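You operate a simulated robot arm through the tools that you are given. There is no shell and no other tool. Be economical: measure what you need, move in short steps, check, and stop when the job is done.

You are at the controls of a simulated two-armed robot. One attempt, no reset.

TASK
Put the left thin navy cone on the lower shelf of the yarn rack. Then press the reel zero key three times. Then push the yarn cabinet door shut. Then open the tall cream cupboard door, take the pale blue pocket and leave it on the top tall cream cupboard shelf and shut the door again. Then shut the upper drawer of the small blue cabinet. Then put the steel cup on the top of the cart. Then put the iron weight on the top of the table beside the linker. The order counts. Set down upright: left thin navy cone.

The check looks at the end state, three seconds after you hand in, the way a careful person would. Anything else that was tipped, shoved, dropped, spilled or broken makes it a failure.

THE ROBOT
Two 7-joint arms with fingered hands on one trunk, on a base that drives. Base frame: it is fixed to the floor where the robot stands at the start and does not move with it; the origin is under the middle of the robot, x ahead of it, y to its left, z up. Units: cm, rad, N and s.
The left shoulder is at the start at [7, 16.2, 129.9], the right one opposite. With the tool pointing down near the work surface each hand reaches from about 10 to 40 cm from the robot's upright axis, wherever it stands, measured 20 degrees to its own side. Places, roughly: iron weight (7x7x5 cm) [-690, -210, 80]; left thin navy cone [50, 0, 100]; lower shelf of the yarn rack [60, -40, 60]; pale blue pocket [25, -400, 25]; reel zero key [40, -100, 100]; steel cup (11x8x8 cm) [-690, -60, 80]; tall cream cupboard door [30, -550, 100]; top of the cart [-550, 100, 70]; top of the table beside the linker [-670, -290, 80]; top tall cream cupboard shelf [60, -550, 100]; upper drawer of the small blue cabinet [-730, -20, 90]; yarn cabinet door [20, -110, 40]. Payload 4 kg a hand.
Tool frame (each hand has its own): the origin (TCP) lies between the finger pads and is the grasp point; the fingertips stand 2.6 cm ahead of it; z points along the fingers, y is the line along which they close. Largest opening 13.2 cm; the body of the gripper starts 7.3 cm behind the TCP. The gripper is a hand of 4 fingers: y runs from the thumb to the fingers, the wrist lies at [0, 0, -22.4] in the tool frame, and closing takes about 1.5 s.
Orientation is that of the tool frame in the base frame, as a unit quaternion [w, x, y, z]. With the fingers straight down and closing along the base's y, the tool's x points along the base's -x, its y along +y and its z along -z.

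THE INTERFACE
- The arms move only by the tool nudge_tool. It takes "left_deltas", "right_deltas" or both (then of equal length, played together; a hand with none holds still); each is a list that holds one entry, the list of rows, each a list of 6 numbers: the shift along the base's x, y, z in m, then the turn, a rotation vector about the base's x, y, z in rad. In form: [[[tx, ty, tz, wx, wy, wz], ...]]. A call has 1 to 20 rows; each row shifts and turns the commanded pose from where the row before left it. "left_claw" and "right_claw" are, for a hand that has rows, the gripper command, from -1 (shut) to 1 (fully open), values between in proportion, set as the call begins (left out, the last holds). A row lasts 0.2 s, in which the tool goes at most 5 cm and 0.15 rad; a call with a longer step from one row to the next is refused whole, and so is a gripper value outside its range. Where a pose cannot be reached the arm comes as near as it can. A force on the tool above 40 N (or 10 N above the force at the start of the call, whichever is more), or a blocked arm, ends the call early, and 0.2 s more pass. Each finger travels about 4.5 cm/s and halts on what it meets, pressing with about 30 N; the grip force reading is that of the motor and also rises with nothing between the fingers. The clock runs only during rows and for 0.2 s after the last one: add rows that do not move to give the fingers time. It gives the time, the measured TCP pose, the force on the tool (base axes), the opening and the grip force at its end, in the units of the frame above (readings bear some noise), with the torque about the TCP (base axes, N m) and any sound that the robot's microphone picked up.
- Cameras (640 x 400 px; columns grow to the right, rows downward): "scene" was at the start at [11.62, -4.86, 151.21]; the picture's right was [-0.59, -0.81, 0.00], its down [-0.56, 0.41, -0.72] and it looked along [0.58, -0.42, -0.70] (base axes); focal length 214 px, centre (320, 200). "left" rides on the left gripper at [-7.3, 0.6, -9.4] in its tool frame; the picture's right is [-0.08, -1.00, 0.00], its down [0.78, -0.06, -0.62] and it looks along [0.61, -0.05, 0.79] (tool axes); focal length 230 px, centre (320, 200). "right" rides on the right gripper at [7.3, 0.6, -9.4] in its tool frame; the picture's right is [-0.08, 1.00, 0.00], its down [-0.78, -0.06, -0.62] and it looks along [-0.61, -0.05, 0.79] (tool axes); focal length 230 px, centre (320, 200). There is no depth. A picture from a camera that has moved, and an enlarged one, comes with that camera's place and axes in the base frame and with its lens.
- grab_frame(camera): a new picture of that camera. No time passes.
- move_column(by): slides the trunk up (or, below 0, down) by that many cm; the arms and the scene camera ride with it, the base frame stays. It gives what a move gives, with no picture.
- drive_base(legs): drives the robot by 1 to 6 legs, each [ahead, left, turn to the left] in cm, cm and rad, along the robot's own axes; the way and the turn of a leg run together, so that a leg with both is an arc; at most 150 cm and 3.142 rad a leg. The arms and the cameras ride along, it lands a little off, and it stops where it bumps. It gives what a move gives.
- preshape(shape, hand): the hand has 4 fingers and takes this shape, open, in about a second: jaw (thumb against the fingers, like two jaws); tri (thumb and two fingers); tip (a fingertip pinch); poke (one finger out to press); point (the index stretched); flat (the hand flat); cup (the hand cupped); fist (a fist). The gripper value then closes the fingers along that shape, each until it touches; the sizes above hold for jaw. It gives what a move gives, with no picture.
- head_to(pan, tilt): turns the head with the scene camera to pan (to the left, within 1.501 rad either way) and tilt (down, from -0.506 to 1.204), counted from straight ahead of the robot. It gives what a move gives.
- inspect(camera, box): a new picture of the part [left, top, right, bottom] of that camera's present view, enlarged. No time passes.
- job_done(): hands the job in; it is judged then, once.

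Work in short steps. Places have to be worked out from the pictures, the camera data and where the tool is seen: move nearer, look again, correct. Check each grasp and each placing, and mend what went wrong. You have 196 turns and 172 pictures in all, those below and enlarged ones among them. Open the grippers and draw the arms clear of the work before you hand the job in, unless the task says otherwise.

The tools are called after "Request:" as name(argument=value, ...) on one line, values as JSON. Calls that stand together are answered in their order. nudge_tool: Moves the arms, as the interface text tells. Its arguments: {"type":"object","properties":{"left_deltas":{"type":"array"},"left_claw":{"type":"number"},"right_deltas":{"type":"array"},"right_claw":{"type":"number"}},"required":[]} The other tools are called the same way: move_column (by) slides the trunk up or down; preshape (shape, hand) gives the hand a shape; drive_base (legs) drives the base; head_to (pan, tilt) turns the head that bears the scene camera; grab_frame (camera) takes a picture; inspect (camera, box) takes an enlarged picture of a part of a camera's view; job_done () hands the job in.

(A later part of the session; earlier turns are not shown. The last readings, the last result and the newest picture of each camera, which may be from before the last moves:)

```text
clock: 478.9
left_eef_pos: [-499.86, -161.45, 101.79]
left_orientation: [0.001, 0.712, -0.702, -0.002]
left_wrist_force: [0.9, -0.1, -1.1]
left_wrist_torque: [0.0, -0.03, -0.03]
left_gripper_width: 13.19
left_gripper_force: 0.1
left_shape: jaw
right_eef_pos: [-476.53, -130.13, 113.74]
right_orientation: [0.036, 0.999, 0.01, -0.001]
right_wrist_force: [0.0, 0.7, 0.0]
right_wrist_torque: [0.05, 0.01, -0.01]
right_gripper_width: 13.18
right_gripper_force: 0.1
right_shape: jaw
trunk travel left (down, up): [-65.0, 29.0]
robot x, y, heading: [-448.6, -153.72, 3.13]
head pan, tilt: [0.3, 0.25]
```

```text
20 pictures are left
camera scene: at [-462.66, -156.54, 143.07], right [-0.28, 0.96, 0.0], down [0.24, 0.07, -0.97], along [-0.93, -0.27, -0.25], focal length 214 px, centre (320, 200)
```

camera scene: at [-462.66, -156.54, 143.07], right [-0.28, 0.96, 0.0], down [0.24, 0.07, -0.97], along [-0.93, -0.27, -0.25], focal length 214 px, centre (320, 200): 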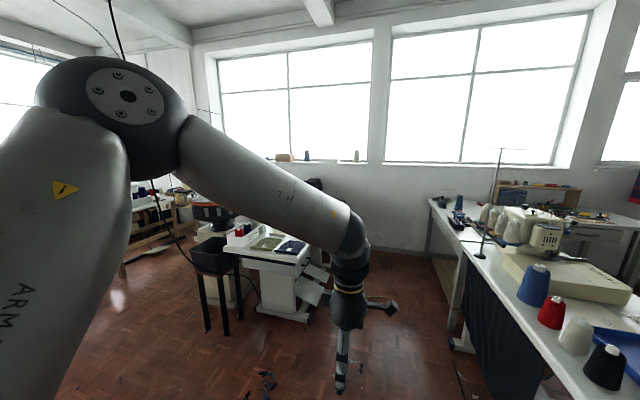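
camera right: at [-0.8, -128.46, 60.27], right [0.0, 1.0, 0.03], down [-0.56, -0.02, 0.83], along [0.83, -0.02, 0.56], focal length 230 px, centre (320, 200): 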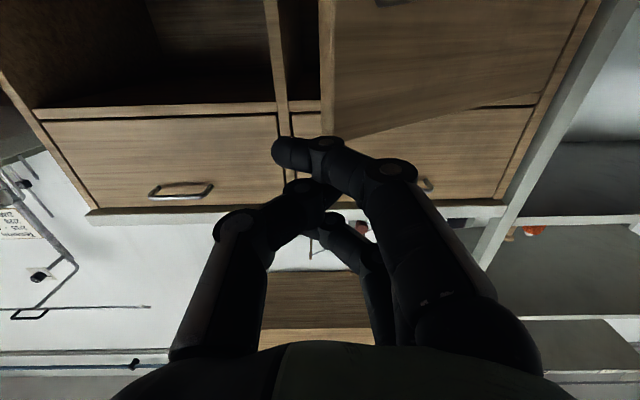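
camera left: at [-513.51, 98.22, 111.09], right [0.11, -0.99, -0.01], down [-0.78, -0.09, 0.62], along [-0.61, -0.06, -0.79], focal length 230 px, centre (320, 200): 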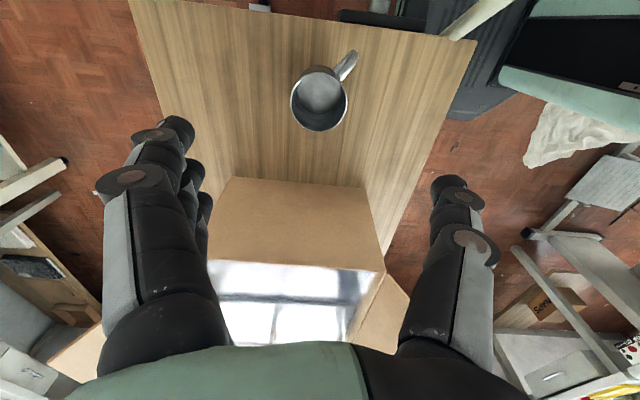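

The aisle ahead is clear. Driving 155 cm in and looking to the left.

Request:
drive_base(legs=[[100, 0, 0.01], [55, 0, 0]])

Request:
head_to(pan=0.75, tilt=0.45)

Request:
grab_frame(camera="scene")

```text
clock: 486.7
left_eef_pos: [-651.67, -155.07, 101.62]
left_orientation: [0.001, -0.683, 0.731, 0.008]
left_wrist_force: [0.2, 0.0, 0.0]
left_wrist_torque: [-0.01, 0.01, 0.04]
left_gripper_width: 13.2
left_gripper_force: 0.1
left_shape: jaw
right_eef_pos: [-625.78, -125.75, 114.35]
right_orientation: [0.02, 0.999, -0.032, -0.008]
right_wrist_force: [-0.2, -0.2, 0.3]
right_wrist_torque: [0.0, 0.01, -0.02]
right_gripper_width: 13.22
right_gripper_force: 0.1
right_shape: jaw
trunk travel left (down, up): [-65.0, 29.0]
robot x, y, heading: [-599.75, -150.73, 3.046]
head pan, tilt: [0.3, 0.25]
stopped in leg 2: the robot was blocked; the commanded pose is now the measured one
```

```text
clock: 487.6
left_eef_pos: [-651.6, -155.15, 101.78]
left_orientation: [0.001, -0.683, 0.731, 0.01]
left_wrist_force: [0.1, -0.2, -0.7]
left_wrist_torque: [0.02, -0.01, -0.01]
left_gripper_width: 13.18
left_gripper_force: 0.0
left_shape: jaw
right_eef_pos: [-625.71, -125.99, 114.43]
right_orientation: [0.021, 0.999, -0.032, -0.008]
right_wrist_force: [-0.2, -0.1, 0.6]
right_wrist_torque: [-0.02, 0.0, 0.03]
right_gripper_width: 13.19
right_gripper_force: 0.0
right_shape: jaw
trunk travel left (down, up): [-65.0, 29.0]
robot x, y, heading: [-600.49, -150.65, 3.044]
head pan, tilt: [0.75, 0.45]
```

```text
19 pictures are left
camera scene: at [-612.14, -157.59, 141.17], right [-0.61, 0.79, 0.01], down [0.34, 0.28, -0.9], along [-0.72, -0.54, -0.44], focal length 214 px, centre (320, 200)
```

scene: 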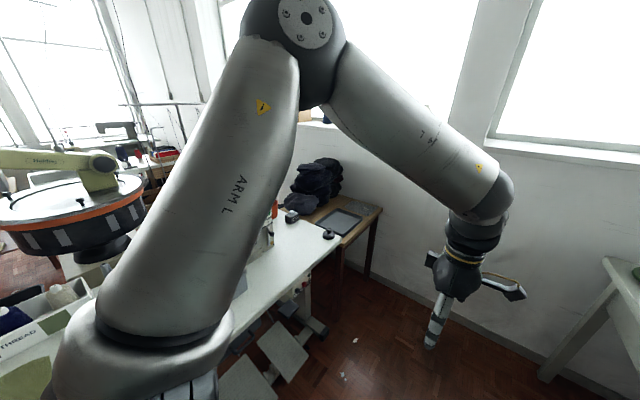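

The weight (black, with a knob) stands at ≈[-682.5,-205.5] on the white table's end. The base touched something on its right, so I'll step left first, go ahead, then turn southwest to bring the left hand over it.

Request:
drive_base(legs=[[0, 10, 0], [51, 7, 0], [0, 0, 0.888]])

Request:
grab_frame(camera="left")

```text
clock: 493.6
left_eef_pos: [-682.86, -204.47, 101.87]
left_orientation: [0.003, 0.93, -0.367, 0.0]
left_wrist_force: [-0.1, -0.3, 0.3]
left_wrist_torque: [-0.01, -0.05, 0.01]
left_gripper_width: 13.2
left_gripper_force: 0.0
left_shape: jaw
right_eef_pos: [-689.29, -165.87, 113.97]
right_orientation: [0.029, 0.916, 0.399, 0.007]
right_wrist_force: [-0.4, 0.0, 0.1]
right_wrist_torque: [0.0, 0.0, 0.01]
right_gripper_width: 13.2
right_gripper_force: 0.0
right_shape: jaw
trunk travel left (down, up): [-65.0, 29.0]
robot x, y, heading: [-652.4, -162.3, -2.351]
head pan, tilt: [0.75, 0.45]
```

```text
18 pictures are left
camera left: at [-688.45, -199.84, 111.07], right [0.62, 0.78, -0.01], down [0.62, -0.49, 0.62], along [0.48, -0.39, -0.79], focal length 230 px, centre (320, 200)
```

left: 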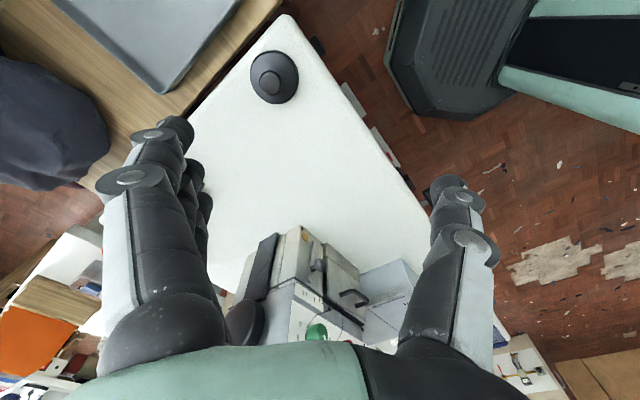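

Weight centre ≈[-688,-207.3], with a tray edge at x≈-695 on the neighbouring wood table. I'll yaw the hand so it closes along y, and centre above the weight.

Request:
nudge_tool(left_deltas=[[[-0.01, -0.006, 0, 0, 0, 0.134], [-0.01, -0.006, 0, 0, 0, 0.134], [-0.01, -0.006, 0, 0, 0, 0.134], [-0.01, -0.006, 0, 0, 0, 0.134], [-0.01, -0.004, 0, 0, 0, 0.134], [0, 0, 0, 0, 0, 0]]], left_claw=1)

Request:
move_column(by=-9)

Request:
grab_frame(camera="left")

```text
clock: 495.0
left_eef_pos: [-687.75, -207.3, 101.84]
left_orientation: [0.003, 0.999, -0.04, -0.002]
left_wrist_force: [-0.4, -0.2, 0.1]
left_wrist_torque: [0.0, 0.0, 0.01]
left_gripper_width: 13.18
left_gripper_force: 0.1
left_shape: jaw
right_eef_pos: [-689.07, -165.94, 113.88]
right_orientation: [0.029, 0.916, 0.4, 0.007]
right_wrist_force: [-0.3, 0.5, 0.7]
right_wrist_torque: [-0.01, 0.03, -0.02]
right_gripper_width: 13.19
right_gripper_force: 0.0
right_shape: jaw
trunk travel left (down, up): [-65.0, 29.0]
robot x, y, heading: [-652.6, -162.69, -2.349]
head pan, tilt: [0.75, 0.45]
```

```text
clock: 496.3
left_eef_pos: [-687.73, -207.18, 92.7]
left_orientation: [0.003, 0.999, -0.04, -0.001]
left_wrist_force: [-0.3, -0.3, 0.1]
left_wrist_torque: [0.0, 0.04, 0.01]
left_gripper_width: 13.21
left_gripper_force: 0.0
left_shape: jaw
right_eef_pos: [-689.26, -166.03, 104.95]
right_orientation: [0.029, 0.916, 0.4, 0.007]
right_wrist_force: [-0.7, -0.2, -0.3]
right_wrist_torque: [0.03, 0.01, -0.03]
right_gripper_width: 13.15
right_gripper_force: 0.1
right_shape: jaw
trunk travel left (down, up): [-56.0, 38.0]
robot x, y, heading: [-652.41, -162.45, -2.35]
head pan, tilt: [0.75, 0.45]
```

```text
17 pictures are left
camera left: at [-695.03, -207.18, 102.09], right [0.0, 1.0, -0.01], down [0.79, 0.0, 0.62], along [0.62, -0.01, -0.79], focal length 230 px, centre (320, 200)
```

left: 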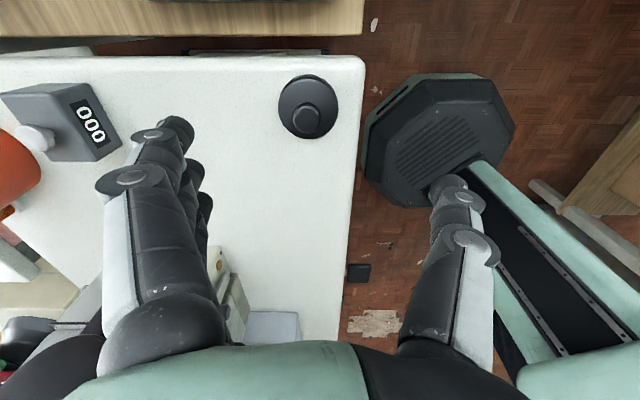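

Fine correction (-1.6,-1.1) and lowering to the disc's sides.

Request:
nudge_tool(left_deltas=[[[-0.008, -0.006, 0, 0, 0, 0], [-0.008, -0.005, 0, 0, 0, 0], [0, 0, 0, 0, 0, 0]]])

Request:
move_column(by=-9.5)

Request:
nudge_tool(left_deltas=[[[0, 0, -0.005, 0, 0, 0], [0, 0, 0, 0, 0, 0]]])

Request:
nudge_tool(left_deltas=[[[0, 0, -0.005, 0, 0, 0], [0, 0, 0, 0, 0, 0]]])

Request:
grab_frame(camera="left")

```text
clock: 497.1
left_eef_pos: [-689.38, -208.54, 92.65]
left_orientation: [0.003, 0.999, -0.041, 0.0]
left_wrist_force: [-0.2, 0.1, 0.0]
left_wrist_torque: [0.0, -0.01, -0.01]
left_gripper_width: 13.19
left_gripper_force: 0.1
left_shape: jaw
right_eef_pos: [-689.33, -165.94, 104.99]
right_orientation: [0.029, 0.916, 0.4, 0.008]
right_wrist_force: [-0.4, -0.1, 0.3]
right_wrist_torque: [0.01, 0.0, 0.03]
right_gripper_width: 13.2
right_gripper_force: 0.0
right_shape: jaw
trunk travel left (down, up): [-56.0, 38.0]
robot x, y, heading: [-652.6, -162.51, -2.349]
head pan, tilt: [0.75, 0.45]
```

```text
clock: 498.4
left_eef_pos: [-689.28, -208.44, 83.31]
left_orientation: [0.004, 0.999, -0.041, -0.001]
left_wrist_force: [0.2, 0.3, 0.6]
left_wrist_torque: [-0.01, -0.03, -0.01]
left_gripper_width: 13.2
left_gripper_force: 0.1
left_shape: jaw
right_eef_pos: [-689.3, -165.99, 95.38]
right_orientation: [0.029, 0.917, 0.399, 0.007]
right_wrist_force: [-0.4, -0.5, 0.1]
right_wrist_torque: [0.0, -0.03, -0.03]
right_gripper_width: 13.2
right_gripper_force: 0.1
right_shape: jaw
trunk travel left (down, up): [-46.5, 47.5]
robot x, y, heading: [-652.7, -162.6, -2.349]
head pan, tilt: [0.75, 0.45]
```

```text
clock: 499.0
left_eef_pos: [-689.34, -208.35, 82.74]
left_orientation: [0.004, 0.999, -0.041, 0.0]
left_wrist_force: [-0.2, 0.3, -0.7]
left_wrist_torque: [0.0, 0.0, 0.03]
left_gripper_width: 13.17
left_gripper_force: 0.1
left_shape: jaw
right_eef_pos: [-689.31, -165.87, 95.53]
right_orientation: [0.029, 0.916, 0.4, 0.007]
right_wrist_force: [0.2, 1.1, -0.1]
right_wrist_torque: [0.0, 0.01, 0.02]
right_gripper_width: 13.2
right_gripper_force: 0.0
right_shape: jaw
trunk travel left (down, up): [-46.5, 47.5]
robot x, y, heading: [-652.53, -162.31, -2.354]
head pan, tilt: [0.75, 0.45]
```

```text
clock: 499.6
left_eef_pos: [-689.38, -208.44, 82.23]
left_orientation: [0.003, 0.999, -0.04, -0.001]
left_wrist_force: [0.2, 0.4, 0.5]
left_wrist_torque: [-0.01, 0.0, 0.01]
left_gripper_width: 13.17
left_gripper_force: 0.1
left_shape: jaw
right_eef_pos: [-689.37, -165.94, 95.42]
right_orientation: [0.029, 0.916, 0.399, 0.007]
right_wrist_force: [0.1, 0.5, -0.5]
right_wrist_torque: [0.01, 0.0, 0.0]
right_gripper_width: 13.21
right_gripper_force: 0.0
right_shape: jaw
trunk travel left (down, up): [-46.5, 47.5]
robot x, y, heading: [-653.0, -162.46, -2.353]
head pan, tilt: [0.75, 0.45]
```

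```text
16 pictures are left
camera left: at [-696.69, -208.3, 91.58], right [0.0, 1.0, -0.01], down [0.79, 0.0, 0.62], along [0.62, -0.01, -0.79], focal length 230 px, centre (320, 200)
```

left: 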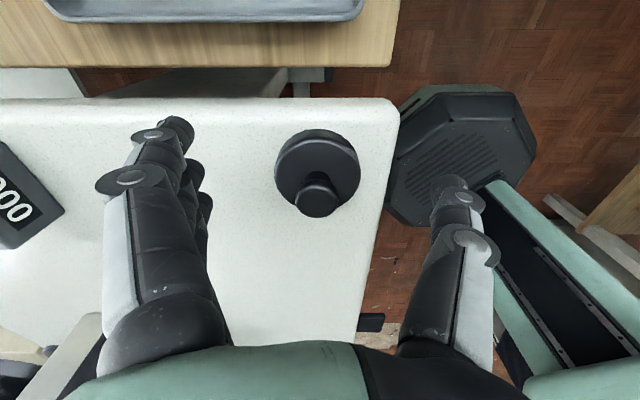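

The disc's apparent size says it sits lower (table ≈z 73). Lowering further until just above the table.

Request:
move_column(by=-4)

Request:
nudge_tool(left_deltas=[[[0, 0, -0.005, 0, 0, 0], [0, 0, 0, 0, 0, 0]]])

Request:
nudge_tool(left_deltas=[[[0, 0, -0.005, 0, 0, 0], [0, 0, 0, 0, 0, 0]]])

Request:
nudge_tool(left_deltas=[[[0, 0, -0.005, 0, 0, 0], [0, 0, 0, 0, 0, 0]]])

Request:
grab_frame(camera="left")

```text
clock: 500.4
left_eef_pos: [-689.39, -208.37, 78.4]
left_orientation: [0.005, 0.999, -0.041, -0.001]
left_wrist_force: [0.8, 2.7, 7.9]
left_wrist_torque: [-0.52, -0.01, 0.04]
left_gripper_width: 13.18
left_gripper_force: 0.0
left_shape: jaw
right_eef_pos: [-689.21, -165.93, 91.47]
right_orientation: [0.028, 0.916, 0.399, 0.006]
right_wrist_force: [-0.2, -0.3, -0.8]
right_wrist_torque: [0.02, 0.0, 0.0]
right_gripper_width: 13.19
right_gripper_force: 0.2
right_shape: jaw
trunk travel left (down, up): [-42.5, 51.5]
robot x, y, heading: [-652.4, -162.8, -2.352]
head pan, tilt: [0.75, 0.45]
```

```text
clock: 501.0
left_eef_pos: [-689.37, -208.2, 78.2]
left_orientation: [0.006, 0.999, -0.041, -0.002]
left_wrist_force: [0.6, 5.9, 25.6]
left_wrist_torque: [-1.9, 0.05, 0.03]
left_gripper_width: 13.17
left_gripper_force: 0.0
left_shape: jaw
right_eef_pos: [-689.23, -165.71, 91.5]
right_orientation: [0.029, 0.916, 0.4, 0.007]
right_wrist_force: [-0.4, -0.2, -0.4]
right_wrist_torque: [-0.01, 0.0, 0.05]
right_gripper_width: 13.2
right_gripper_force: 0.1
right_shape: jaw
trunk travel left (down, up): [-42.5, 51.5]
robot x, y, heading: [-652.39, -162.34, -2.35]
head pan, tilt: [0.75, 0.45]
```

```text
clock: 501.4
left_eef_pos: [-689.52, -208.22, 78.05]
left_orientation: [0.007, 0.999, -0.04, -0.006]
left_wrist_force: [7.3, 7.9, 25.9]
left_wrist_torque: [-1.98, -0.24, 0.57]
left_gripper_width: 13.19
left_gripper_force: 0.0
left_shape: jaw
right_eef_pos: [-689.05, -165.81, 91.57]
right_orientation: [0.03, 0.916, 0.399, 0.007]
right_wrist_force: [-1.0, 0.3, -0.3]
right_wrist_torque: [-0.01, 0.0, -0.04]
right_gripper_width: 13.18
right_gripper_force: 0.0
right_shape: jaw
trunk travel left (down, up): [-42.5, 51.5]
robot x, y, heading: [-652.42, -162.34, -2.354]
head pan, tilt: [0.75, 0.45]
stopped in row 1 (left hand): the force on the tool passed its limit at 42 N (the readings are from after the stop); the commanded pose is now the measured one
```

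```text
clock: 501.8
left_eef_pos: [-689.61, -208.28, 78.14]
left_orientation: [0.009, 0.999, -0.039, -0.008]
left_wrist_force: [8.5, 8.4, 26.5]
left_wrist_torque: [-1.99, -0.33, 0.72]
left_gripper_width: 13.18
left_gripper_force: 0.1
left_shape: jaw
right_eef_pos: [-688.93, -165.7, 91.63]
right_orientation: [0.029, 0.916, 0.4, 0.007]
right_wrist_force: [-0.3, -0.7, -0.9]
right_wrist_torque: [-0.01, 0.01, 0.02]
right_gripper_width: 13.21
right_gripper_force: 0.0
right_shape: jaw
trunk travel left (down, up): [-42.5, 51.5]
robot x, y, heading: [-652.31, -162.39, -2.353]
head pan, tilt: [0.75, 0.45]
stopped in row 1 (left hand): the force on the tool passed its limit at 44 N (the readings are from after the stop); the commanded pose is now the measured one
```

```text
15 pictures are left
camera left: at [-696.73, -208.14, 87.57], right [0.0, 1.0, -0.02], down [0.8, 0.01, 0.6], along [0.6, -0.01, -0.8], focal length 230 px, centre (320, 200)
```

left: 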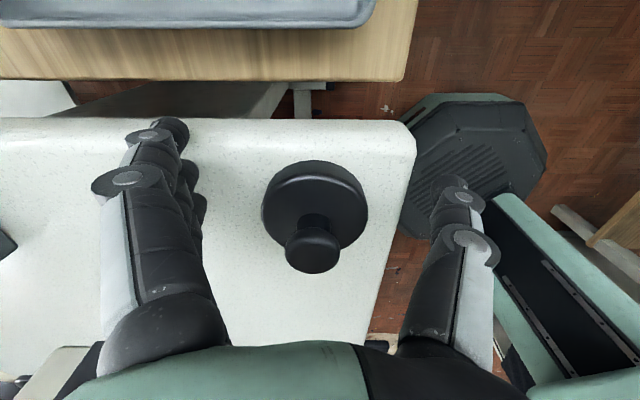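

Fingertips rest on the table (z≈75.5); the disc is centred. Easing up 5 mm and closing.

Request:
nudge_tool(left_deltas=[[[0, 0, 0.006, 0, 0, 0], [0, 0, 0, 0, 0, 0]]])

Request:
nudge_tool(left_deltas=[[[0, 0, 0, 0, 0, 0], [0, 0, 0, 0, 0, 0], [0, 0, 0, 0, 0, 0], [0, 0, 0, 0, 0, 0], [0, 0, 0, 0, 0, 0], [0, 0, 0, 0, 0, 0], [0, 0, 0, 0, 0, 0]]], left_claw=-1)

Request:
move_column(by=4)

Request:
grab_frame(camera="left")

```text
clock: 502.4
left_eef_pos: [-689.46, -208.37, 78.14]
left_orientation: [0.007, 0.999, -0.04, -0.006]
left_wrist_force: [6.3, 2.1, 9.8]
left_wrist_torque: [-0.69, -0.17, 0.45]
left_gripper_width: 13.17
left_gripper_force: 0.1
left_shape: jaw
right_eef_pos: [-689.15, -165.91, 91.52]
right_orientation: [0.029, 0.916, 0.4, 0.008]
right_wrist_force: [-0.4, -0.2, -0.4]
right_wrist_torque: [0.04, 0.0, 0.01]
right_gripper_width: 13.22
right_gripper_force: 0.1
right_shape: jaw
trunk travel left (down, up): [-42.5, 51.5]
robot x, y, heading: [-652.39, -162.65, -2.354]
head pan, tilt: [0.75, 0.45]
```

```text
clock: 503.8
left_eef_pos: [-689.88, -207.19, 78.59]
left_orientation: [0.0, 0.999, -0.049, -0.008]
left_wrist_force: [6.6, 26.0, 16.2]
left_wrist_torque: [0.54, -0.45, -0.02]
left_gripper_width: 5.47
left_gripper_force: 29.9
left_shape: jaw
right_eef_pos: [-689.14, -165.4, 91.56]
right_orientation: [0.03, 0.917, 0.399, 0.006]
right_wrist_force: [-0.4, -0.3, -0.4]
right_wrist_torque: [0.02, 0.01, 0.02]
right_gripper_width: 13.22
right_gripper_force: 0.1
right_shape: jaw
trunk travel left (down, up): [-42.5, 51.5]
robot x, y, heading: [-652.63, -162.41, -2.356]
head pan, tilt: [0.75, 0.45]
stopped in row 6 (left hand): the force on the tool passed its limit at 40 N (the readings are from after the stop); the commanded pose is now the measured one
```

```text
clock: 504.6
left_eef_pos: [-689.84, -208.05, 82.24]
left_orientation: [0.004, 0.999, -0.044, -0.006]
left_wrist_force: [-0.6, 0.3, -0.4]
left_wrist_torque: [0.01, -0.01, 0.03]
left_gripper_width: 3.33
left_gripper_force: 30.1
left_shape: jaw
right_eef_pos: [-689.44, -165.93, 95.41]
right_orientation: [0.029, 0.917, 0.399, 0.008]
right_wrist_force: [-0.7, -0.2, -0.5]
right_wrist_torque: [0.0, 0.04, 0.0]
right_gripper_width: 13.18
right_gripper_force: 0.2
right_shape: jaw
trunk travel left (down, up): [-46.5, 47.5]
robot x, y, heading: [-652.84, -162.37, -2.353]
head pan, tilt: [0.75, 0.45]
```

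```text
14 pictures are left
camera left: at [-697.12, -207.91, 91.61], right [0.01, 1.0, -0.01], down [0.79, 0.0, 0.61], along [0.61, -0.01, -0.79], focal length 230 px, centre (320, 200)
```

left: 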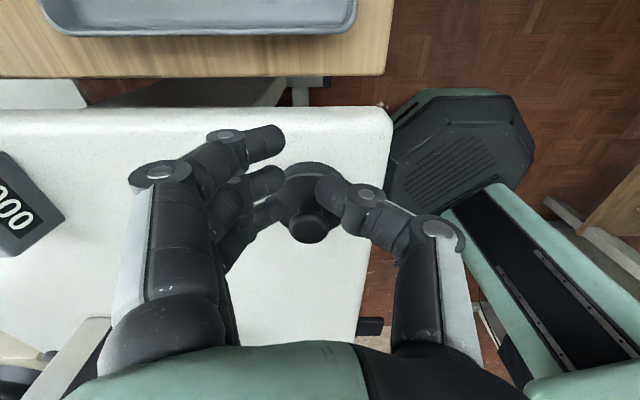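

The fingers slid off the disc rim and now hold at 3.3 cm, perhaps on the knob. Lifting a little more to see whether it comes along.

Request:
move_column(by=4)

Request:
grab_frame(camera="left")

```text
clock: 505.4
left_eef_pos: [-689.95, -207.87, 86.22]
left_orientation: [0.003, 0.999, -0.044, -0.006]
left_wrist_force: [0.6, -0.4, 0.2]
left_wrist_torque: [-0.02, -0.01, -0.02]
left_gripper_width: 3.35
left_gripper_force: 30.1
left_shape: jaw
right_eef_pos: [-689.29, -165.82, 99.52]
right_orientation: [0.029, 0.917, 0.399, 0.008]
right_wrist_force: [1.0, -0.1, 0.1]
right_wrist_torque: [-0.02, -0.01, 0.0]
right_gripper_width: 13.2
right_gripper_force: 0.1
right_shape: jaw
trunk travel left (down, up): [-50.5, 43.5]
robot x, y, heading: [-652.73, -162.49, -2.351]
head pan, tilt: [0.75, 0.45]
```

```text
13 pictures are left
camera left: at [-697.12, -207.79, 95.64], right [0.01, 1.0, -0.01], down [0.79, -0.01, 0.61], along [0.61, -0.01, -0.79], focal length 230 px, centre (320, 200)
```

left: 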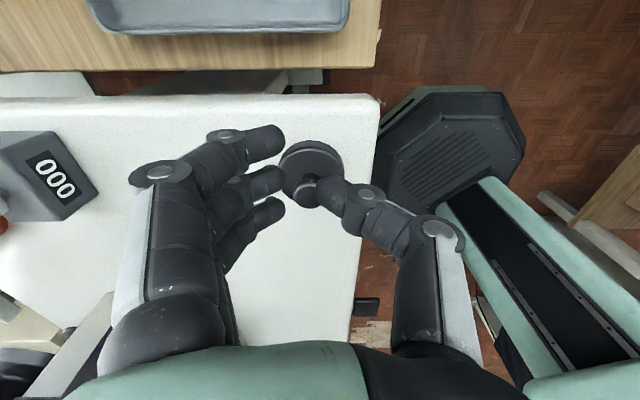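

The weight slipped out and shifted slightly (now ≈[-686.6,-208.6]). I'll reopen, re-centre over it, lower to the table again, and check alignment before closing.

Request:
nudge_tool(left_deltas=[[[0, 0, 0, 0, 0, 0], [0, 0, 0, 0, 0, 0], [0, 0, 0, 0, 0, 0], [0, 0, 0, 0, 0, 0], [0.011, -0.002, 0, 0, 0, 0], [0.011, -0.002, 0, 0, 0, 0], [0.011, -0.003, 0, 0, 0, 0], [0, 0, 0, 0, 0, 0]]], left_claw=1)

Request:
move_column(by=-7)

Request:
grab_frame(camera="left")

```text
clock: 507.2
left_eef_pos: [-686.57, -208.7, 86.27]
left_orientation: [0.003, 0.999, -0.045, -0.006]
left_wrist_force: [-0.5, 0.5, -0.2]
left_wrist_torque: [-0.01, -0.02, 0.02]
left_gripper_width: 13.18
left_gripper_force: 0.2
left_shape: jaw
right_eef_pos: [-689.27, -165.71, 99.37]
right_orientation: [0.03, 0.916, 0.399, 0.007]
right_wrist_force: [0.5, 0.6, 0.8]
right_wrist_torque: [0.02, 0.0, 0.01]
right_gripper_width: 13.2
right_gripper_force: 0.2
right_shape: jaw
trunk travel left (down, up): [-50.5, 43.5]
robot x, y, heading: [-652.63, -162.21, -2.352]
head pan, tilt: [0.75, 0.45]
```

```text
clock: 508.3
left_eef_pos: [-686.62, -208.64, 79.25]
left_orientation: [0.004, 0.999, -0.044, -0.005]
left_wrist_force: [-0.6, 0.1, 0.9]
left_wrist_torque: [-0.05, 0.01, -0.01]
left_gripper_width: 13.18
left_gripper_force: 0.0
left_shape: jaw
right_eef_pos: [-689.36, -165.74, 92.39]
right_orientation: [0.03, 0.917, 0.399, 0.007]
right_wrist_force: [-0.1, 0.0, 0.2]
right_wrist_torque: [0.03, -0.02, -0.01]
right_gripper_width: 13.2
right_gripper_force: 0.1
right_shape: jaw
trunk travel left (down, up): [-43.5, 50.5]
robot x, y, heading: [-652.63, -161.99, -2.361]
head pan, tilt: [0.75, 0.45]
```

```text
12 pictures are left
camera left: at [-693.78, -208.5, 88.71], right [0.01, 1.0, -0.01], down [0.8, -0.01, 0.61], along [0.61, -0.01, -0.8], focal length 230 px, centre (320, 200)
```

left: 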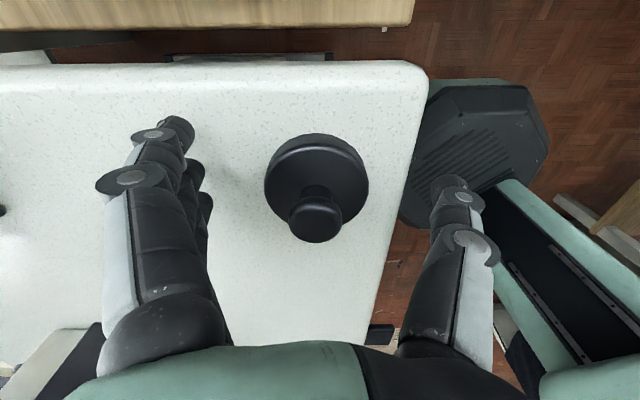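

Well aligned now (disc base under the fingertip line, centred). Lowering 0.8 cm and closing with time to settle.

Request:
nudge_tool(left_deltas=[[[0, 0, -0.004, 0, 0, 0], [0, 0, -0.004, 0, 0, 0], [0, 0, 0, 0, 0, 0]]])

Request:
nudge_tool(left_deltas=[[[0, 0, 0, 0, 0, 0], [0, 0, 0, 0, 0, 0], [0, 0, 0, 0, 0, 0], [0, 0, 0, 0, 0, 0], [0, 0, 0, 0, 0, 0], [0, 0, 0, 0, 0, 0], [0, 0, 0, 0, 0, 0]]], left_claw=-1)

Request:
nudge_tool(left_deltas=[[[0, 0, 0, 0, 0, 0], [0, 0, 0, 0, 0, 0], [0, 0, 0, 0, 0, 0], [0, 0, 0, 0, 0, 0]]])

Request:
grab_frame(camera="left")

```text
clock: 509.1
left_eef_pos: [-686.52, -208.57, 78.57]
left_orientation: [0.003, 0.999, -0.045, -0.007]
left_wrist_force: [-0.1, 0.0, 1.6]
left_wrist_torque: [-0.12, 0.0, -0.02]
left_gripper_width: 13.21
left_gripper_force: 0.2
left_shape: jaw
right_eef_pos: [-689.3, -165.88, 92.41]
right_orientation: [0.029, 0.916, 0.399, 0.008]
right_wrist_force: [-0.2, 0.1, -0.6]
right_wrist_torque: [-0.01, 0.02, -0.02]
right_gripper_width: 13.19
right_gripper_force: 0.1
right_shape: jaw
trunk travel left (down, up): [-43.5, 50.5]
robot x, y, heading: [-652.91, -162.45, -2.349]
head pan, tilt: [0.75, 0.45]
```

```text
clock: 510.7
left_eef_pos: [-686.59, -208.54, 78.66]
left_orientation: [0.004, 0.999, -0.045, -0.008]
left_wrist_force: [-3.7, 3.7, 21.5]
left_wrist_torque: [-0.28, -0.07, -0.09]
left_gripper_width: 4.94
left_gripper_force: 30.5
left_shape: jaw
right_eef_pos: [-689.19, -165.57, 92.46]
right_orientation: [0.029, 0.917, 0.399, 0.006]
right_wrist_force: [-0.4, 0.2, -0.2]
right_wrist_torque: [-0.05, 0.01, 0.01]
right_gripper_width: 13.18
right_gripper_force: 0.1
right_shape: jaw
trunk travel left (down, up): [-43.5, 50.5]
robot x, y, heading: [-652.93, -162.35, -2.352]
head pan, tilt: [0.75, 0.45]
```

```text
clock: 511.7
left_eef_pos: [-686.68, -208.52, 78.73]
left_orientation: [0.005, 0.999, -0.044, -0.007]
left_wrist_force: [-6.9, 1.9, 25.0]
left_wrist_torque: [-0.43, -0.09, -0.15]
left_gripper_width: 4.96
left_gripper_force: 30.2
left_shape: jaw
right_eef_pos: [-689.26, -165.56, 92.41]
right_orientation: [0.03, 0.917, 0.398, 0.005]
right_wrist_force: [0.2, -0.3, 0.7]
right_wrist_torque: [0.0, 0.03, -0.01]
right_gripper_width: 13.17
right_gripper_force: 0.1
right_shape: jaw
trunk travel left (down, up): [-43.5, 50.5]
robot x, y, heading: [-652.37, -162.09, -2.352]
head pan, tilt: [0.75, 0.45]
```

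```text
11 pictures are left
camera left: at [-693.79, -208.33, 88.12], right [0.01, 1.0, -0.01], down [0.8, 0.0, 0.6], along [0.6, -0.01, -0.8], focal length 230 px, centre (320, 200)
```

left: 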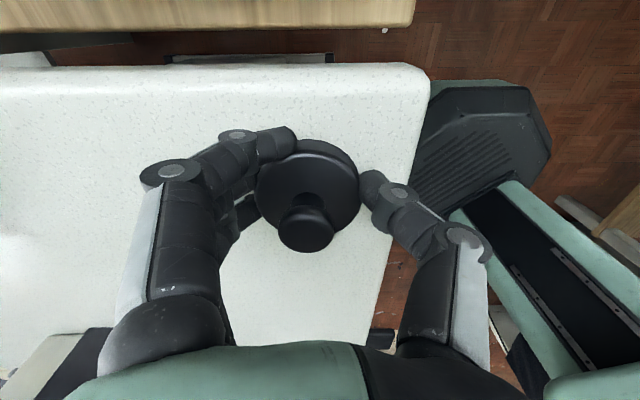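

Stable grip at 4.96 cm. Lifting slowly.

Request:
nudge_tool(left_deltas=[[[0, 0, 0.003, 0, 0, 0], [0, 0, 0.003, 0, 0, 0], [0, 0, 0.004, 0, 0, 0], [0, 0, 0.005, 0, 0, 0], [0, 0, 0.005, 0, 0, 0], [0, 0, 0.005, 0, 0, 0], [0, 0, 0.005, 0, 0, 0], [0, 0, 0, 0, 0, 0]]])

Request:
grab_frame(camera="left")

```text
clock: 513.5
left_eef_pos: [-686.62, -208.74, 81.41]
left_orientation: [0.002, 0.999, -0.045, -0.006]
left_wrist_force: [-0.5, 0.7, -4.7]
left_wrist_torque: [0.0, 0.05, -0.02]
left_gripper_width: 4.91
left_gripper_force: 30.2
left_shape: jaw
right_eef_pos: [-689.33, -165.82, 92.4]
right_orientation: [0.029, 0.917, 0.399, 0.007]
right_wrist_force: [0.0, -0.1, 0.1]
right_wrist_torque: [-0.01, -0.01, 0.0]
right_gripper_width: 13.17
right_gripper_force: 0.2
right_shape: jaw
trunk travel left (down, up): [-43.5, 50.5]
robot x, y, heading: [-652.69, -162.31, -2.353]
head pan, tilt: [0.75, 0.45]
```

```text
10 pictures are left
camera left: at [-693.83, -208.55, 90.86], right [0.01, 1.0, 0.0], down [0.79, -0.01, 0.61], along [0.61, -0.01, -0.79], focal length 230 px, centre (320, 200)
```

left: 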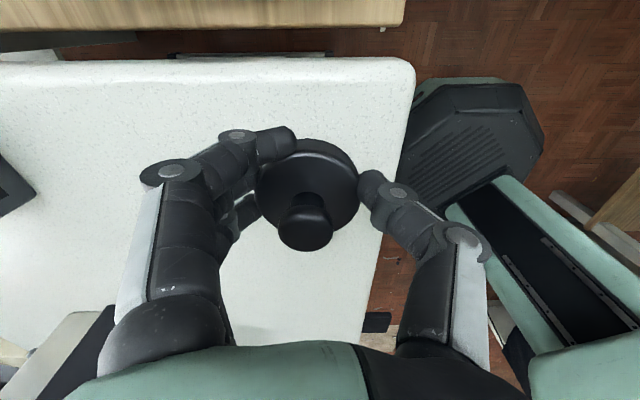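

The weight is lifted securely. Raising the trunk and looking south to identify the table beside the linker.

Request:
move_column(by=24)

Request:
head_to(pan=0.8, tilt=0.55)

Request:
grab_frame(camera="scene")

```text
clock: 516.0
left_eef_pos: [-686.58, -208.73, 105.44]
left_orientation: [0.002, 0.999, -0.044, -0.007]
left_wrist_force: [-0.9, -0.1, -4.7]
left_wrist_torque: [0.02, 0.02, -0.02]
left_gripper_width: 4.92
left_gripper_force: 30.2
left_shape: jaw
right_eef_pos: [-689.3, -165.82, 116.41]
right_orientation: [0.029, 0.917, 0.399, 0.008]
right_wrist_force: [0.2, -0.2, 0.2]
right_wrist_torque: [0.02, 0.01, 0.03]
right_gripper_width: 13.17
right_gripper_force: 0.0
right_shape: jaw
trunk travel left (down, up): [-67.5, 26.5]
robot x, y, heading: [-652.43, -162.18, -2.355]
head pan, tilt: [0.75, 0.45]
```

```text
clock: 516.7
left_eef_pos: [-686.65, -208.75, 105.4]
left_orientation: [0.002, 0.999, -0.045, -0.006]
left_wrist_force: [0.6, 0.2, -4.5]
left_wrist_torque: [0.02, 0.04, -0.01]
left_gripper_width: 4.91
left_gripper_force: 30.5
left_shape: jaw
right_eef_pos: [-689.37, -165.78, 116.37]
right_orientation: [0.029, 0.917, 0.398, 0.009]
right_wrist_force: [0.1, -0.4, 0.1]
right_wrist_torque: [0.03, -0.03, 0.0]
right_gripper_width: 13.17
right_gripper_force: 0.0
right_shape: jaw
trunk travel left (down, up): [-67.5, 26.5]
robot x, y, heading: [-652.18, -162.33, -2.354]
head pan, tilt: [0.799, 0.55]
```

```text
9 pictures are left
camera scene: at [-656.1, -174.91, 142.81], right [-1.0, -0.02, 0.0], down [-0.01, 0.52, -0.85], along [0.02, -0.85, -0.52], focal length 214 px, centre (320, 200)
```

scene: 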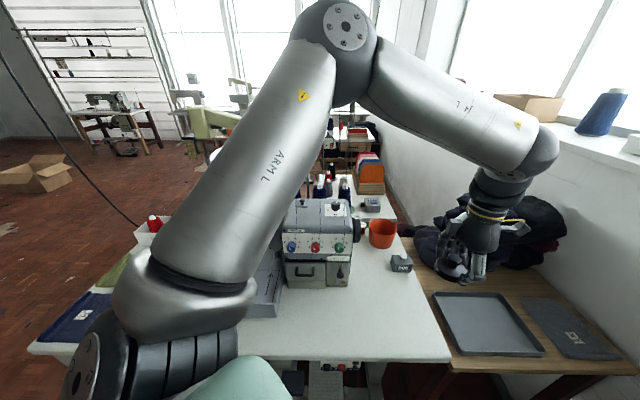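

Zooming in on the area behind the overlock machine to see which table is meant.

Request:
inspect(camera="scene", box=[270, 110, 430, 290])

```text
2.22 times, centred on (350, 200) of scene
camera zoom: at [-656.1, -174.91, 142.81], right [-1.0, -0.02, 0.0], down [-0.01, 0.52, -0.85], along [0.02, -0.85, -0.52], focal length 477 px, centre (253, 200)
```

zoom: 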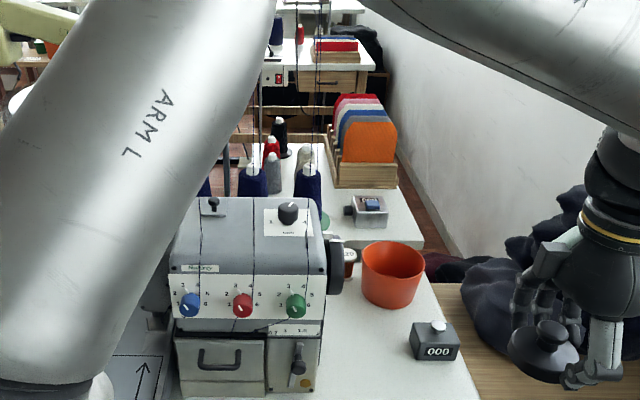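

The table beside the linker is the second white one behind the overlock table (≈x -694…-645, y -266…-315). It's best reached from its open south side, so I'll drive out and around.

Request:
drive_base(legs=[[0, 0, -0.788], [-150, 0, 0], [-52, 0, 0], [0, 150, 0], [0, 58, 0]])

Request:
head_to(pan=0.0, tilt=0.3)

Request:
grab_frame(camera="scene")

```text
clock: 538.7
left_eef_pos: [-508.35, -378.09, 105.51]
left_orientation: [0.001, 0.905, -0.426, -0.008]
left_wrist_force: [-0.4, 0.5, -4.3]
left_wrist_torque: [0.06, -0.02, 0.0]
left_gripper_width: 4.91
left_gripper_force: 30.3
left_shape: jaw
right_eef_pos: [-479.86, -346.12, 116.36]
right_orientation: [0.03, 0.999, 0.016, -0.005]
right_wrist_force: [-0.2, 0.6, -0.5]
right_wrist_torque: [-0.02, 0.01, 0.03]
right_gripper_width: 13.2
right_gripper_force: 0.2
right_shape: jaw
trunk travel left (down, up): [-67.5, 26.5]
robot x, y, heading: [-451.58, -369.72, -3.143]
head pan, tilt: [0.799, 0.55]
```

```text
clock: 539.8
left_eef_pos: [-508.39, -378.23, 105.57]
left_orientation: [0.0, 0.905, -0.425, -0.006]
left_wrist_force: [-0.1, -0.1, -4.7]
left_wrist_torque: [0.07, 0.02, 0.02]
left_gripper_width: 4.89
left_gripper_force: 29.5
left_shape: jaw
right_eef_pos: [-479.84, -346.09, 116.38]
right_orientation: [0.031, 0.999, 0.017, -0.003]
right_wrist_force: [-0.3, 0.2, -0.4]
right_wrist_torque: [0.0, 0.02, -0.01]
right_gripper_width: 13.2
right_gripper_force: 0.1
right_shape: jaw
trunk travel left (down, up): [-67.5, 26.5]
robot x, y, heading: [-451.76, -369.7, -3.141]
head pan, tilt: [0.0, 0.3]
```

```text
7 pictures are left
camera scene: at [-465.95, -369.7, 145.1], right [0.0, 1.0, 0.0], down [0.3, 0.0, -0.95], along [-0.95, 0.0, -0.3], focal length 214 px, centre (320, 200)
```

scene: 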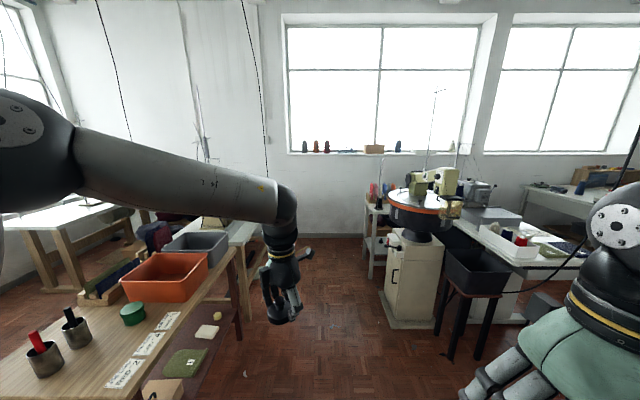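

The linker stands on its pedestal at ≈[-620,-300]; the target table is just behind it with its near corner at ≈[-657,-318]. Raising, driving west along y≈-368 and turning north towards it.

Request:
move_column(by=18)

Request:
drive_base(legs=[[150, 0, 0], [55, 0, 0], [0, 0, -1.57]])

Request:
head_to(pan=0.25, tilt=0.75)

Request:
grab_frame(camera="scene")

```text
clock: 541.8
left_eef_pos: [-508.47, -378.22, 123.48]
left_orientation: [-0.001, 0.905, -0.425, -0.007]
left_wrist_force: [-0.2, 0.1, -3.8]
left_wrist_torque: [0.06, -0.01, -0.01]
left_gripper_width: 4.9
left_gripper_force: 29.6
left_shape: jaw
right_eef_pos: [-479.93, -346.05, 134.46]
right_orientation: [0.03, 0.999, 0.017, -0.004]
right_wrist_force: [-0.5, 0.0, -0.3]
right_wrist_torque: [-0.01, 0.02, 0.03]
right_gripper_width: 13.22
right_gripper_force: 0.1
right_shape: jaw
trunk travel left (down, up): [-85.5, 8.5]
robot x, y, heading: [-451.84, -369.62, -3.145]
head pan, tilt: [0.0, 0.3]
```

```text
clock: 555.8
left_eef_pos: [-665.44, -313.53, 123.49]
left_orientation: [0.004, -0.349, 0.937, 0.005]
left_wrist_force: [-0.1, 0.0, -5.1]
left_wrist_torque: [0.03, -0.06, -0.01]
left_gripper_width: 4.87
left_gripper_force: 29.6
left_shape: jaw
right_eef_pos: [-632.71, -341.41, 134.49]
right_orientation: [0.019, 0.725, -0.688, -0.024]
right_wrist_force: [-0.7, 0.0, 0.6]
right_wrist_torque: [-0.02, -0.04, -0.01]
right_gripper_width: 13.18
right_gripper_force: 0.1
right_shape: jaw
trunk travel left (down, up): [-85.5, 8.5]
robot x, y, heading: [-655.75, -370.39, 1.596]
head pan, tilt: [0.0, 0.3]
```

```text
clock: 556.7
left_eef_pos: [-665.28, -313.57, 123.44]
left_orientation: [0.003, -0.348, 0.937, 0.005]
left_wrist_force: [-0.1, -0.3, -4.0]
left_wrist_torque: [0.03, -0.05, -0.01]
left_gripper_width: 4.86
left_gripper_force: 30.3
left_shape: jaw
right_eef_pos: [-632.58, -341.49, 134.36]
right_orientation: [0.019, 0.725, -0.688, -0.024]
right_wrist_force: [-0.5, 0.9, 0.5]
right_wrist_torque: [0.04, -0.01, -0.01]
right_gripper_width: 13.2
right_gripper_force: 0.0
right_shape: jaw
trunk travel left (down, up): [-85.5, 8.5]
robot x, y, heading: [-655.6, -370.34, 1.584]
head pan, tilt: [0.25, 0.75]
```

```text
6 pictures are left
camera scene: at [-657.93, -357.22, 159.07], right [0.96, 0.27, 0.0], down [0.18, -0.66, -0.73], along [-0.19, 0.71, -0.68], focal length 214 px, centre (320, 200)
```

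scene: 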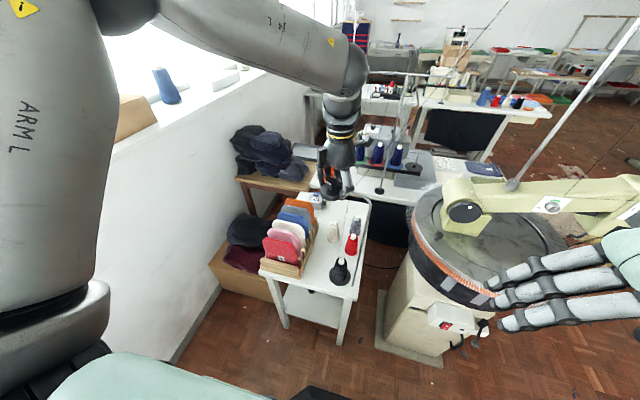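

The table spans x -694…-654, y -320…-266 with a card rack and cones; a free spot lies at ≈[-671,-310] between the rack (x<-677) and the black cone (x>-664). I'll move up 10 cm, yaw the hand to close along y, and centre over it.

Request:
drive_base(legs=[[10, 0, 0]])

Request:
nudge_tool(left_deltas=[[[-0.0114, -0.0128, 0, 0, 0, -0.142], [-0.0114, -0.0128, 0, 0, 0, -0.142], [-0.0114, -0.0128, 0, 0, 0, -0.142], [-0.0114, -0.0128, 0, 0, 0, -0.142], [-0.0114, -0.0128, 0, 0, 0, -0.142], [0, 0, 0, 0, 0, 0]]])

Request:
move_column(by=-22)

Request:
grab_frame(camera="left")

```text
clock: 557.8
left_eef_pos: [-665.45, -304.23, 123.78]
left_orientation: [0.005, -0.348, 0.937, 0.007]
left_wrist_force: [-0.2, 0.6, -4.0]
left_wrist_torque: [0.05, -0.05, -0.01]
left_gripper_width: 4.82
left_gripper_force: 30.3
left_shape: jaw
right_eef_pos: [-632.91, -332.12, 134.53]
right_orientation: [0.017, 0.725, -0.688, -0.025]
right_wrist_force: [0.4, -0.4, 0.2]
right_wrist_torque: [0.07, 0.0, 0.0]
right_gripper_width: 13.21
right_gripper_force: 0.0
right_shape: jaw
trunk travel left (down, up): [-85.5, 8.5]
robot x, y, heading: [-655.55, -360.55, 1.593]
head pan, tilt: [0.25, 0.75]
```

```text
clock: 559.2
left_eef_pos: [-666.62, -313.1, 122.98]
left_orientation: [0.006, -0.001, 1.0, 0.002]
left_wrist_force: [-0.6, -0.4, -5.3]
left_wrist_torque: [-0.04, -0.03, 0.0]
left_gripper_width: 4.83
left_gripper_force: 29.5
left_shape: jaw
left hand out of reach, approached as far as the arm can: row 4, 5
right_eef_pos: [-632.93, -331.45, 134.35]
right_orientation: [0.018, 0.726, -0.687, -0.023]
right_wrist_force: [-0.4, -0.1, 0.6]
right_wrist_torque: [-0.04, 0.01, 0.01]
right_gripper_width: 13.21
right_gripper_force: 0.1
right_shape: jaw
trunk travel left (down, up): [-85.5, 8.5]
robot x, y, heading: [-655.53, -360.4, 1.592]
head pan, tilt: [0.25, 0.75]
```

```text
clock: 561.5
left_eef_pos: [-666.62, -313.28, 100.96]
left_orientation: [0.007, -0.003, 1.0, 0.003]
left_wrist_force: [0.1, 0.8, -3.8]
left_wrist_torque: [-0.05, -0.07, 0.0]
left_gripper_width: 4.75
left_gripper_force: 30.0
left_shape: jaw
right_eef_pos: [-632.92, -331.45, 112.42]
right_orientation: [0.018, 0.725, -0.688, -0.024]
right_wrist_force: [0.2, 0.3, -0.3]
right_wrist_torque: [-0.01, -0.01, 0.0]
right_gripper_width: 13.22
right_gripper_force: 0.0
right_shape: jaw
trunk travel left (down, up): [-63.5, 30.5]
robot x, y, heading: [-655.71, -360.48, 1.6]
head pan, tilt: [0.25, 0.75]
```

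```text
5 pictures are left
camera left: at [-659.38, -312.64, 110.42], right [0.08, -1.0, -0.01], down [-0.79, -0.07, 0.61], along [-0.61, -0.05, -0.79], focal length 230 px, centre (320, 200)
```

left: 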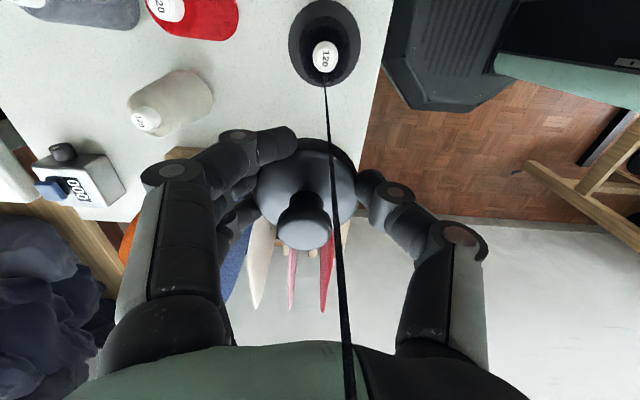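

Weight is over the table; it needs 4.5 cm more in -x and 3 in +y. Shifting the base accordingly and lowering 13 cm, then checking.

Request:
drive_base(legs=[[3, 4.6, 0]])

Request:
move_column(by=-12)

Request:
grab_frame(camera="left")

```text
clock: 562.5
left_eef_pos: [-670.78, -310.52, 101.06]
left_orientation: [0.004, -0.001, 1.0, 0.004]
left_wrist_force: [0.7, -0.2, -4.3]
left_wrist_torque: [0.0, -0.02, 0.02]
left_gripper_width: 4.74
left_gripper_force: 30.0
left_shape: jaw
right_eef_pos: [-637.11, -328.8, 112.53]
right_orientation: [0.019, 0.725, -0.688, -0.025]
right_wrist_force: [0.6, -0.9, -0.5]
right_wrist_torque: [0.01, 0.03, 0.02]
right_gripper_width: 13.21
right_gripper_force: 0.0
right_shape: jaw
trunk travel left (down, up): [-63.5, 30.5]
robot x, y, heading: [-660.11, -357.46, 1.589]
head pan, tilt: [0.25, 0.75]
```

```text
clock: 564.0
left_eef_pos: [-671.01, -310.32, 89.02]
left_orientation: [0.005, -0.001, 1.0, 0.004]
left_wrist_force: [0.1, -0.2, -4.3]
left_wrist_torque: [-0.04, -0.06, 0.0]
left_gripper_width: 4.74
left_gripper_force: 30.4
left_shape: jaw
right_eef_pos: [-637.44, -328.73, 100.4]
right_orientation: [0.018, 0.725, -0.688, -0.025]
right_wrist_force: [-0.7, -1.7, 0.3]
right_wrist_torque: [0.04, -0.01, 0.02]
right_gripper_width: 13.19
right_gripper_force: 0.2
right_shape: jaw
trunk travel left (down, up): [-51.5, 42.5]
robot x, y, heading: [-660.37, -357.32, 1.593]
head pan, tilt: [0.25, 0.75]
```

```text
4 pictures are left
camera left: at [-663.81, -309.85, 98.44], right [0.08, -1.0, -0.01], down [-0.79, -0.07, 0.61], along [-0.61, -0.04, -0.79], focal length 230 px, centre (320, 200)
```

left: 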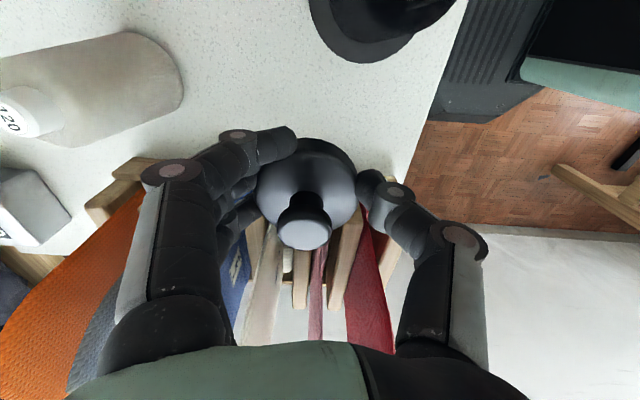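

Clearances are ≈3 cm to the rack and ≈2 cm to the black cone. Lowering straight down, the last part in small steps.

Request:
move_column(by=-7)

Request:
nudge_tool(left_deltas=[[[0, 0, -0.005, 0, 0, 0], [0, 0, 0, 0, 0, 0]]])

Request:
nudge_tool(left_deltas=[[[0, 0, -0.005, 0, 0, 0], [0, 0, 0, 0, 0, 0]]])

Request:
nudge_tool(left_deltas=[[[0, 0, -0.005, 0, 0, 0], [0, 0, 0, 0, 0, 0]]])

```text
clock: 565.1
left_eef_pos: [-670.98, -310.33, 82.03]
left_orientation: [0.006, -0.002, 1.0, 0.003]
left_wrist_force: [-0.2, 0.5, -4.6]
left_wrist_torque: [-0.02, -0.03, 0.03]
left_gripper_width: 4.75
left_gripper_force: 30.2
left_shape: jaw
right_eef_pos: [-637.3, -328.71, 93.44]
right_orientation: [0.018, 0.725, -0.688, -0.025]
right_wrist_force: [0.0, 0.4, 0.2]
right_wrist_torque: [0.0, 0.03, -0.02]
right_gripper_width: 13.22
right_gripper_force: 0.1
right_shape: jaw
trunk travel left (down, up): [-44.5, 49.5]
robot x, y, heading: [-660.34, -357.73, 1.59]
head pan, tilt: [0.25, 0.75]
```

```text
clock: 565.7
left_eef_pos: [-671.1, -310.23, 81.52]
left_orientation: [0.007, -0.002, 1.0, 0.003]
left_wrist_force: [-0.6, 0.7, -4.1]
left_wrist_torque: [-0.05, -0.05, 0.0]
left_gripper_width: 4.75
left_gripper_force: 30.1
left_shape: jaw
right_eef_pos: [-637.28, -328.65, 93.39]
right_orientation: [0.017, 0.725, -0.688, -0.025]
right_wrist_force: [0.1, 0.3, -0.1]
right_wrist_torque: [0.01, 0.01, -0.03]
right_gripper_width: 13.2
right_gripper_force: 0.0
right_shape: jaw
trunk travel left (down, up): [-44.5, 49.5]
robot x, y, heading: [-660.41, -357.42, 1.592]
head pan, tilt: [0.25, 0.75]
```

```text
clock: 566.3
left_eef_pos: [-670.9, -310.42, 81.05]
left_orientation: [0.005, -0.001, 1.0, 0.004]
left_wrist_force: [0.5, 0.2, -4.7]
left_wrist_torque: [-0.02, -0.06, 0.03]
left_gripper_width: 4.74
left_gripper_force: 30.2
left_shape: jaw
right_eef_pos: [-637.41, -328.66, 93.41]
right_orientation: [0.017, 0.725, -0.688, -0.024]
right_wrist_force: [-0.4, 0.2, 0.0]
right_wrist_torque: [0.02, 0.04, 0.01]
right_gripper_width: 13.19
right_gripper_force: 0.0
right_shape: jaw
trunk travel left (down, up): [-44.5, 49.5]
robot x, y, heading: [-659.98, -357.75, 1.586]
head pan, tilt: [0.25, 0.75]
```

```text
clock: 566.9
left_eef_pos: [-671.07, -310.5, 80.54]
left_orientation: [0.007, -0.002, 1.0, 0.003]
left_wrist_force: [0.0, 0.5, -5.1]
left_wrist_torque: [0.0, -0.04, 0.01]
left_gripper_width: 4.77
left_gripper_force: 29.7
left_shape: jaw
right_eef_pos: [-637.43, -328.73, 93.39]
right_orientation: [0.018, 0.725, -0.688, -0.024]
right_wrist_force: [-0.6, 0.2, -0.2]
right_wrist_torque: [-0.02, -0.03, -0.01]
right_gripper_width: 13.21
right_gripper_force: 0.0
right_shape: jaw
trunk travel left (down, up): [-44.5, 49.5]
robot x, y, heading: [-660.18, -357.64, 1.587]
head pan, tilt: [0.25, 0.75]
```

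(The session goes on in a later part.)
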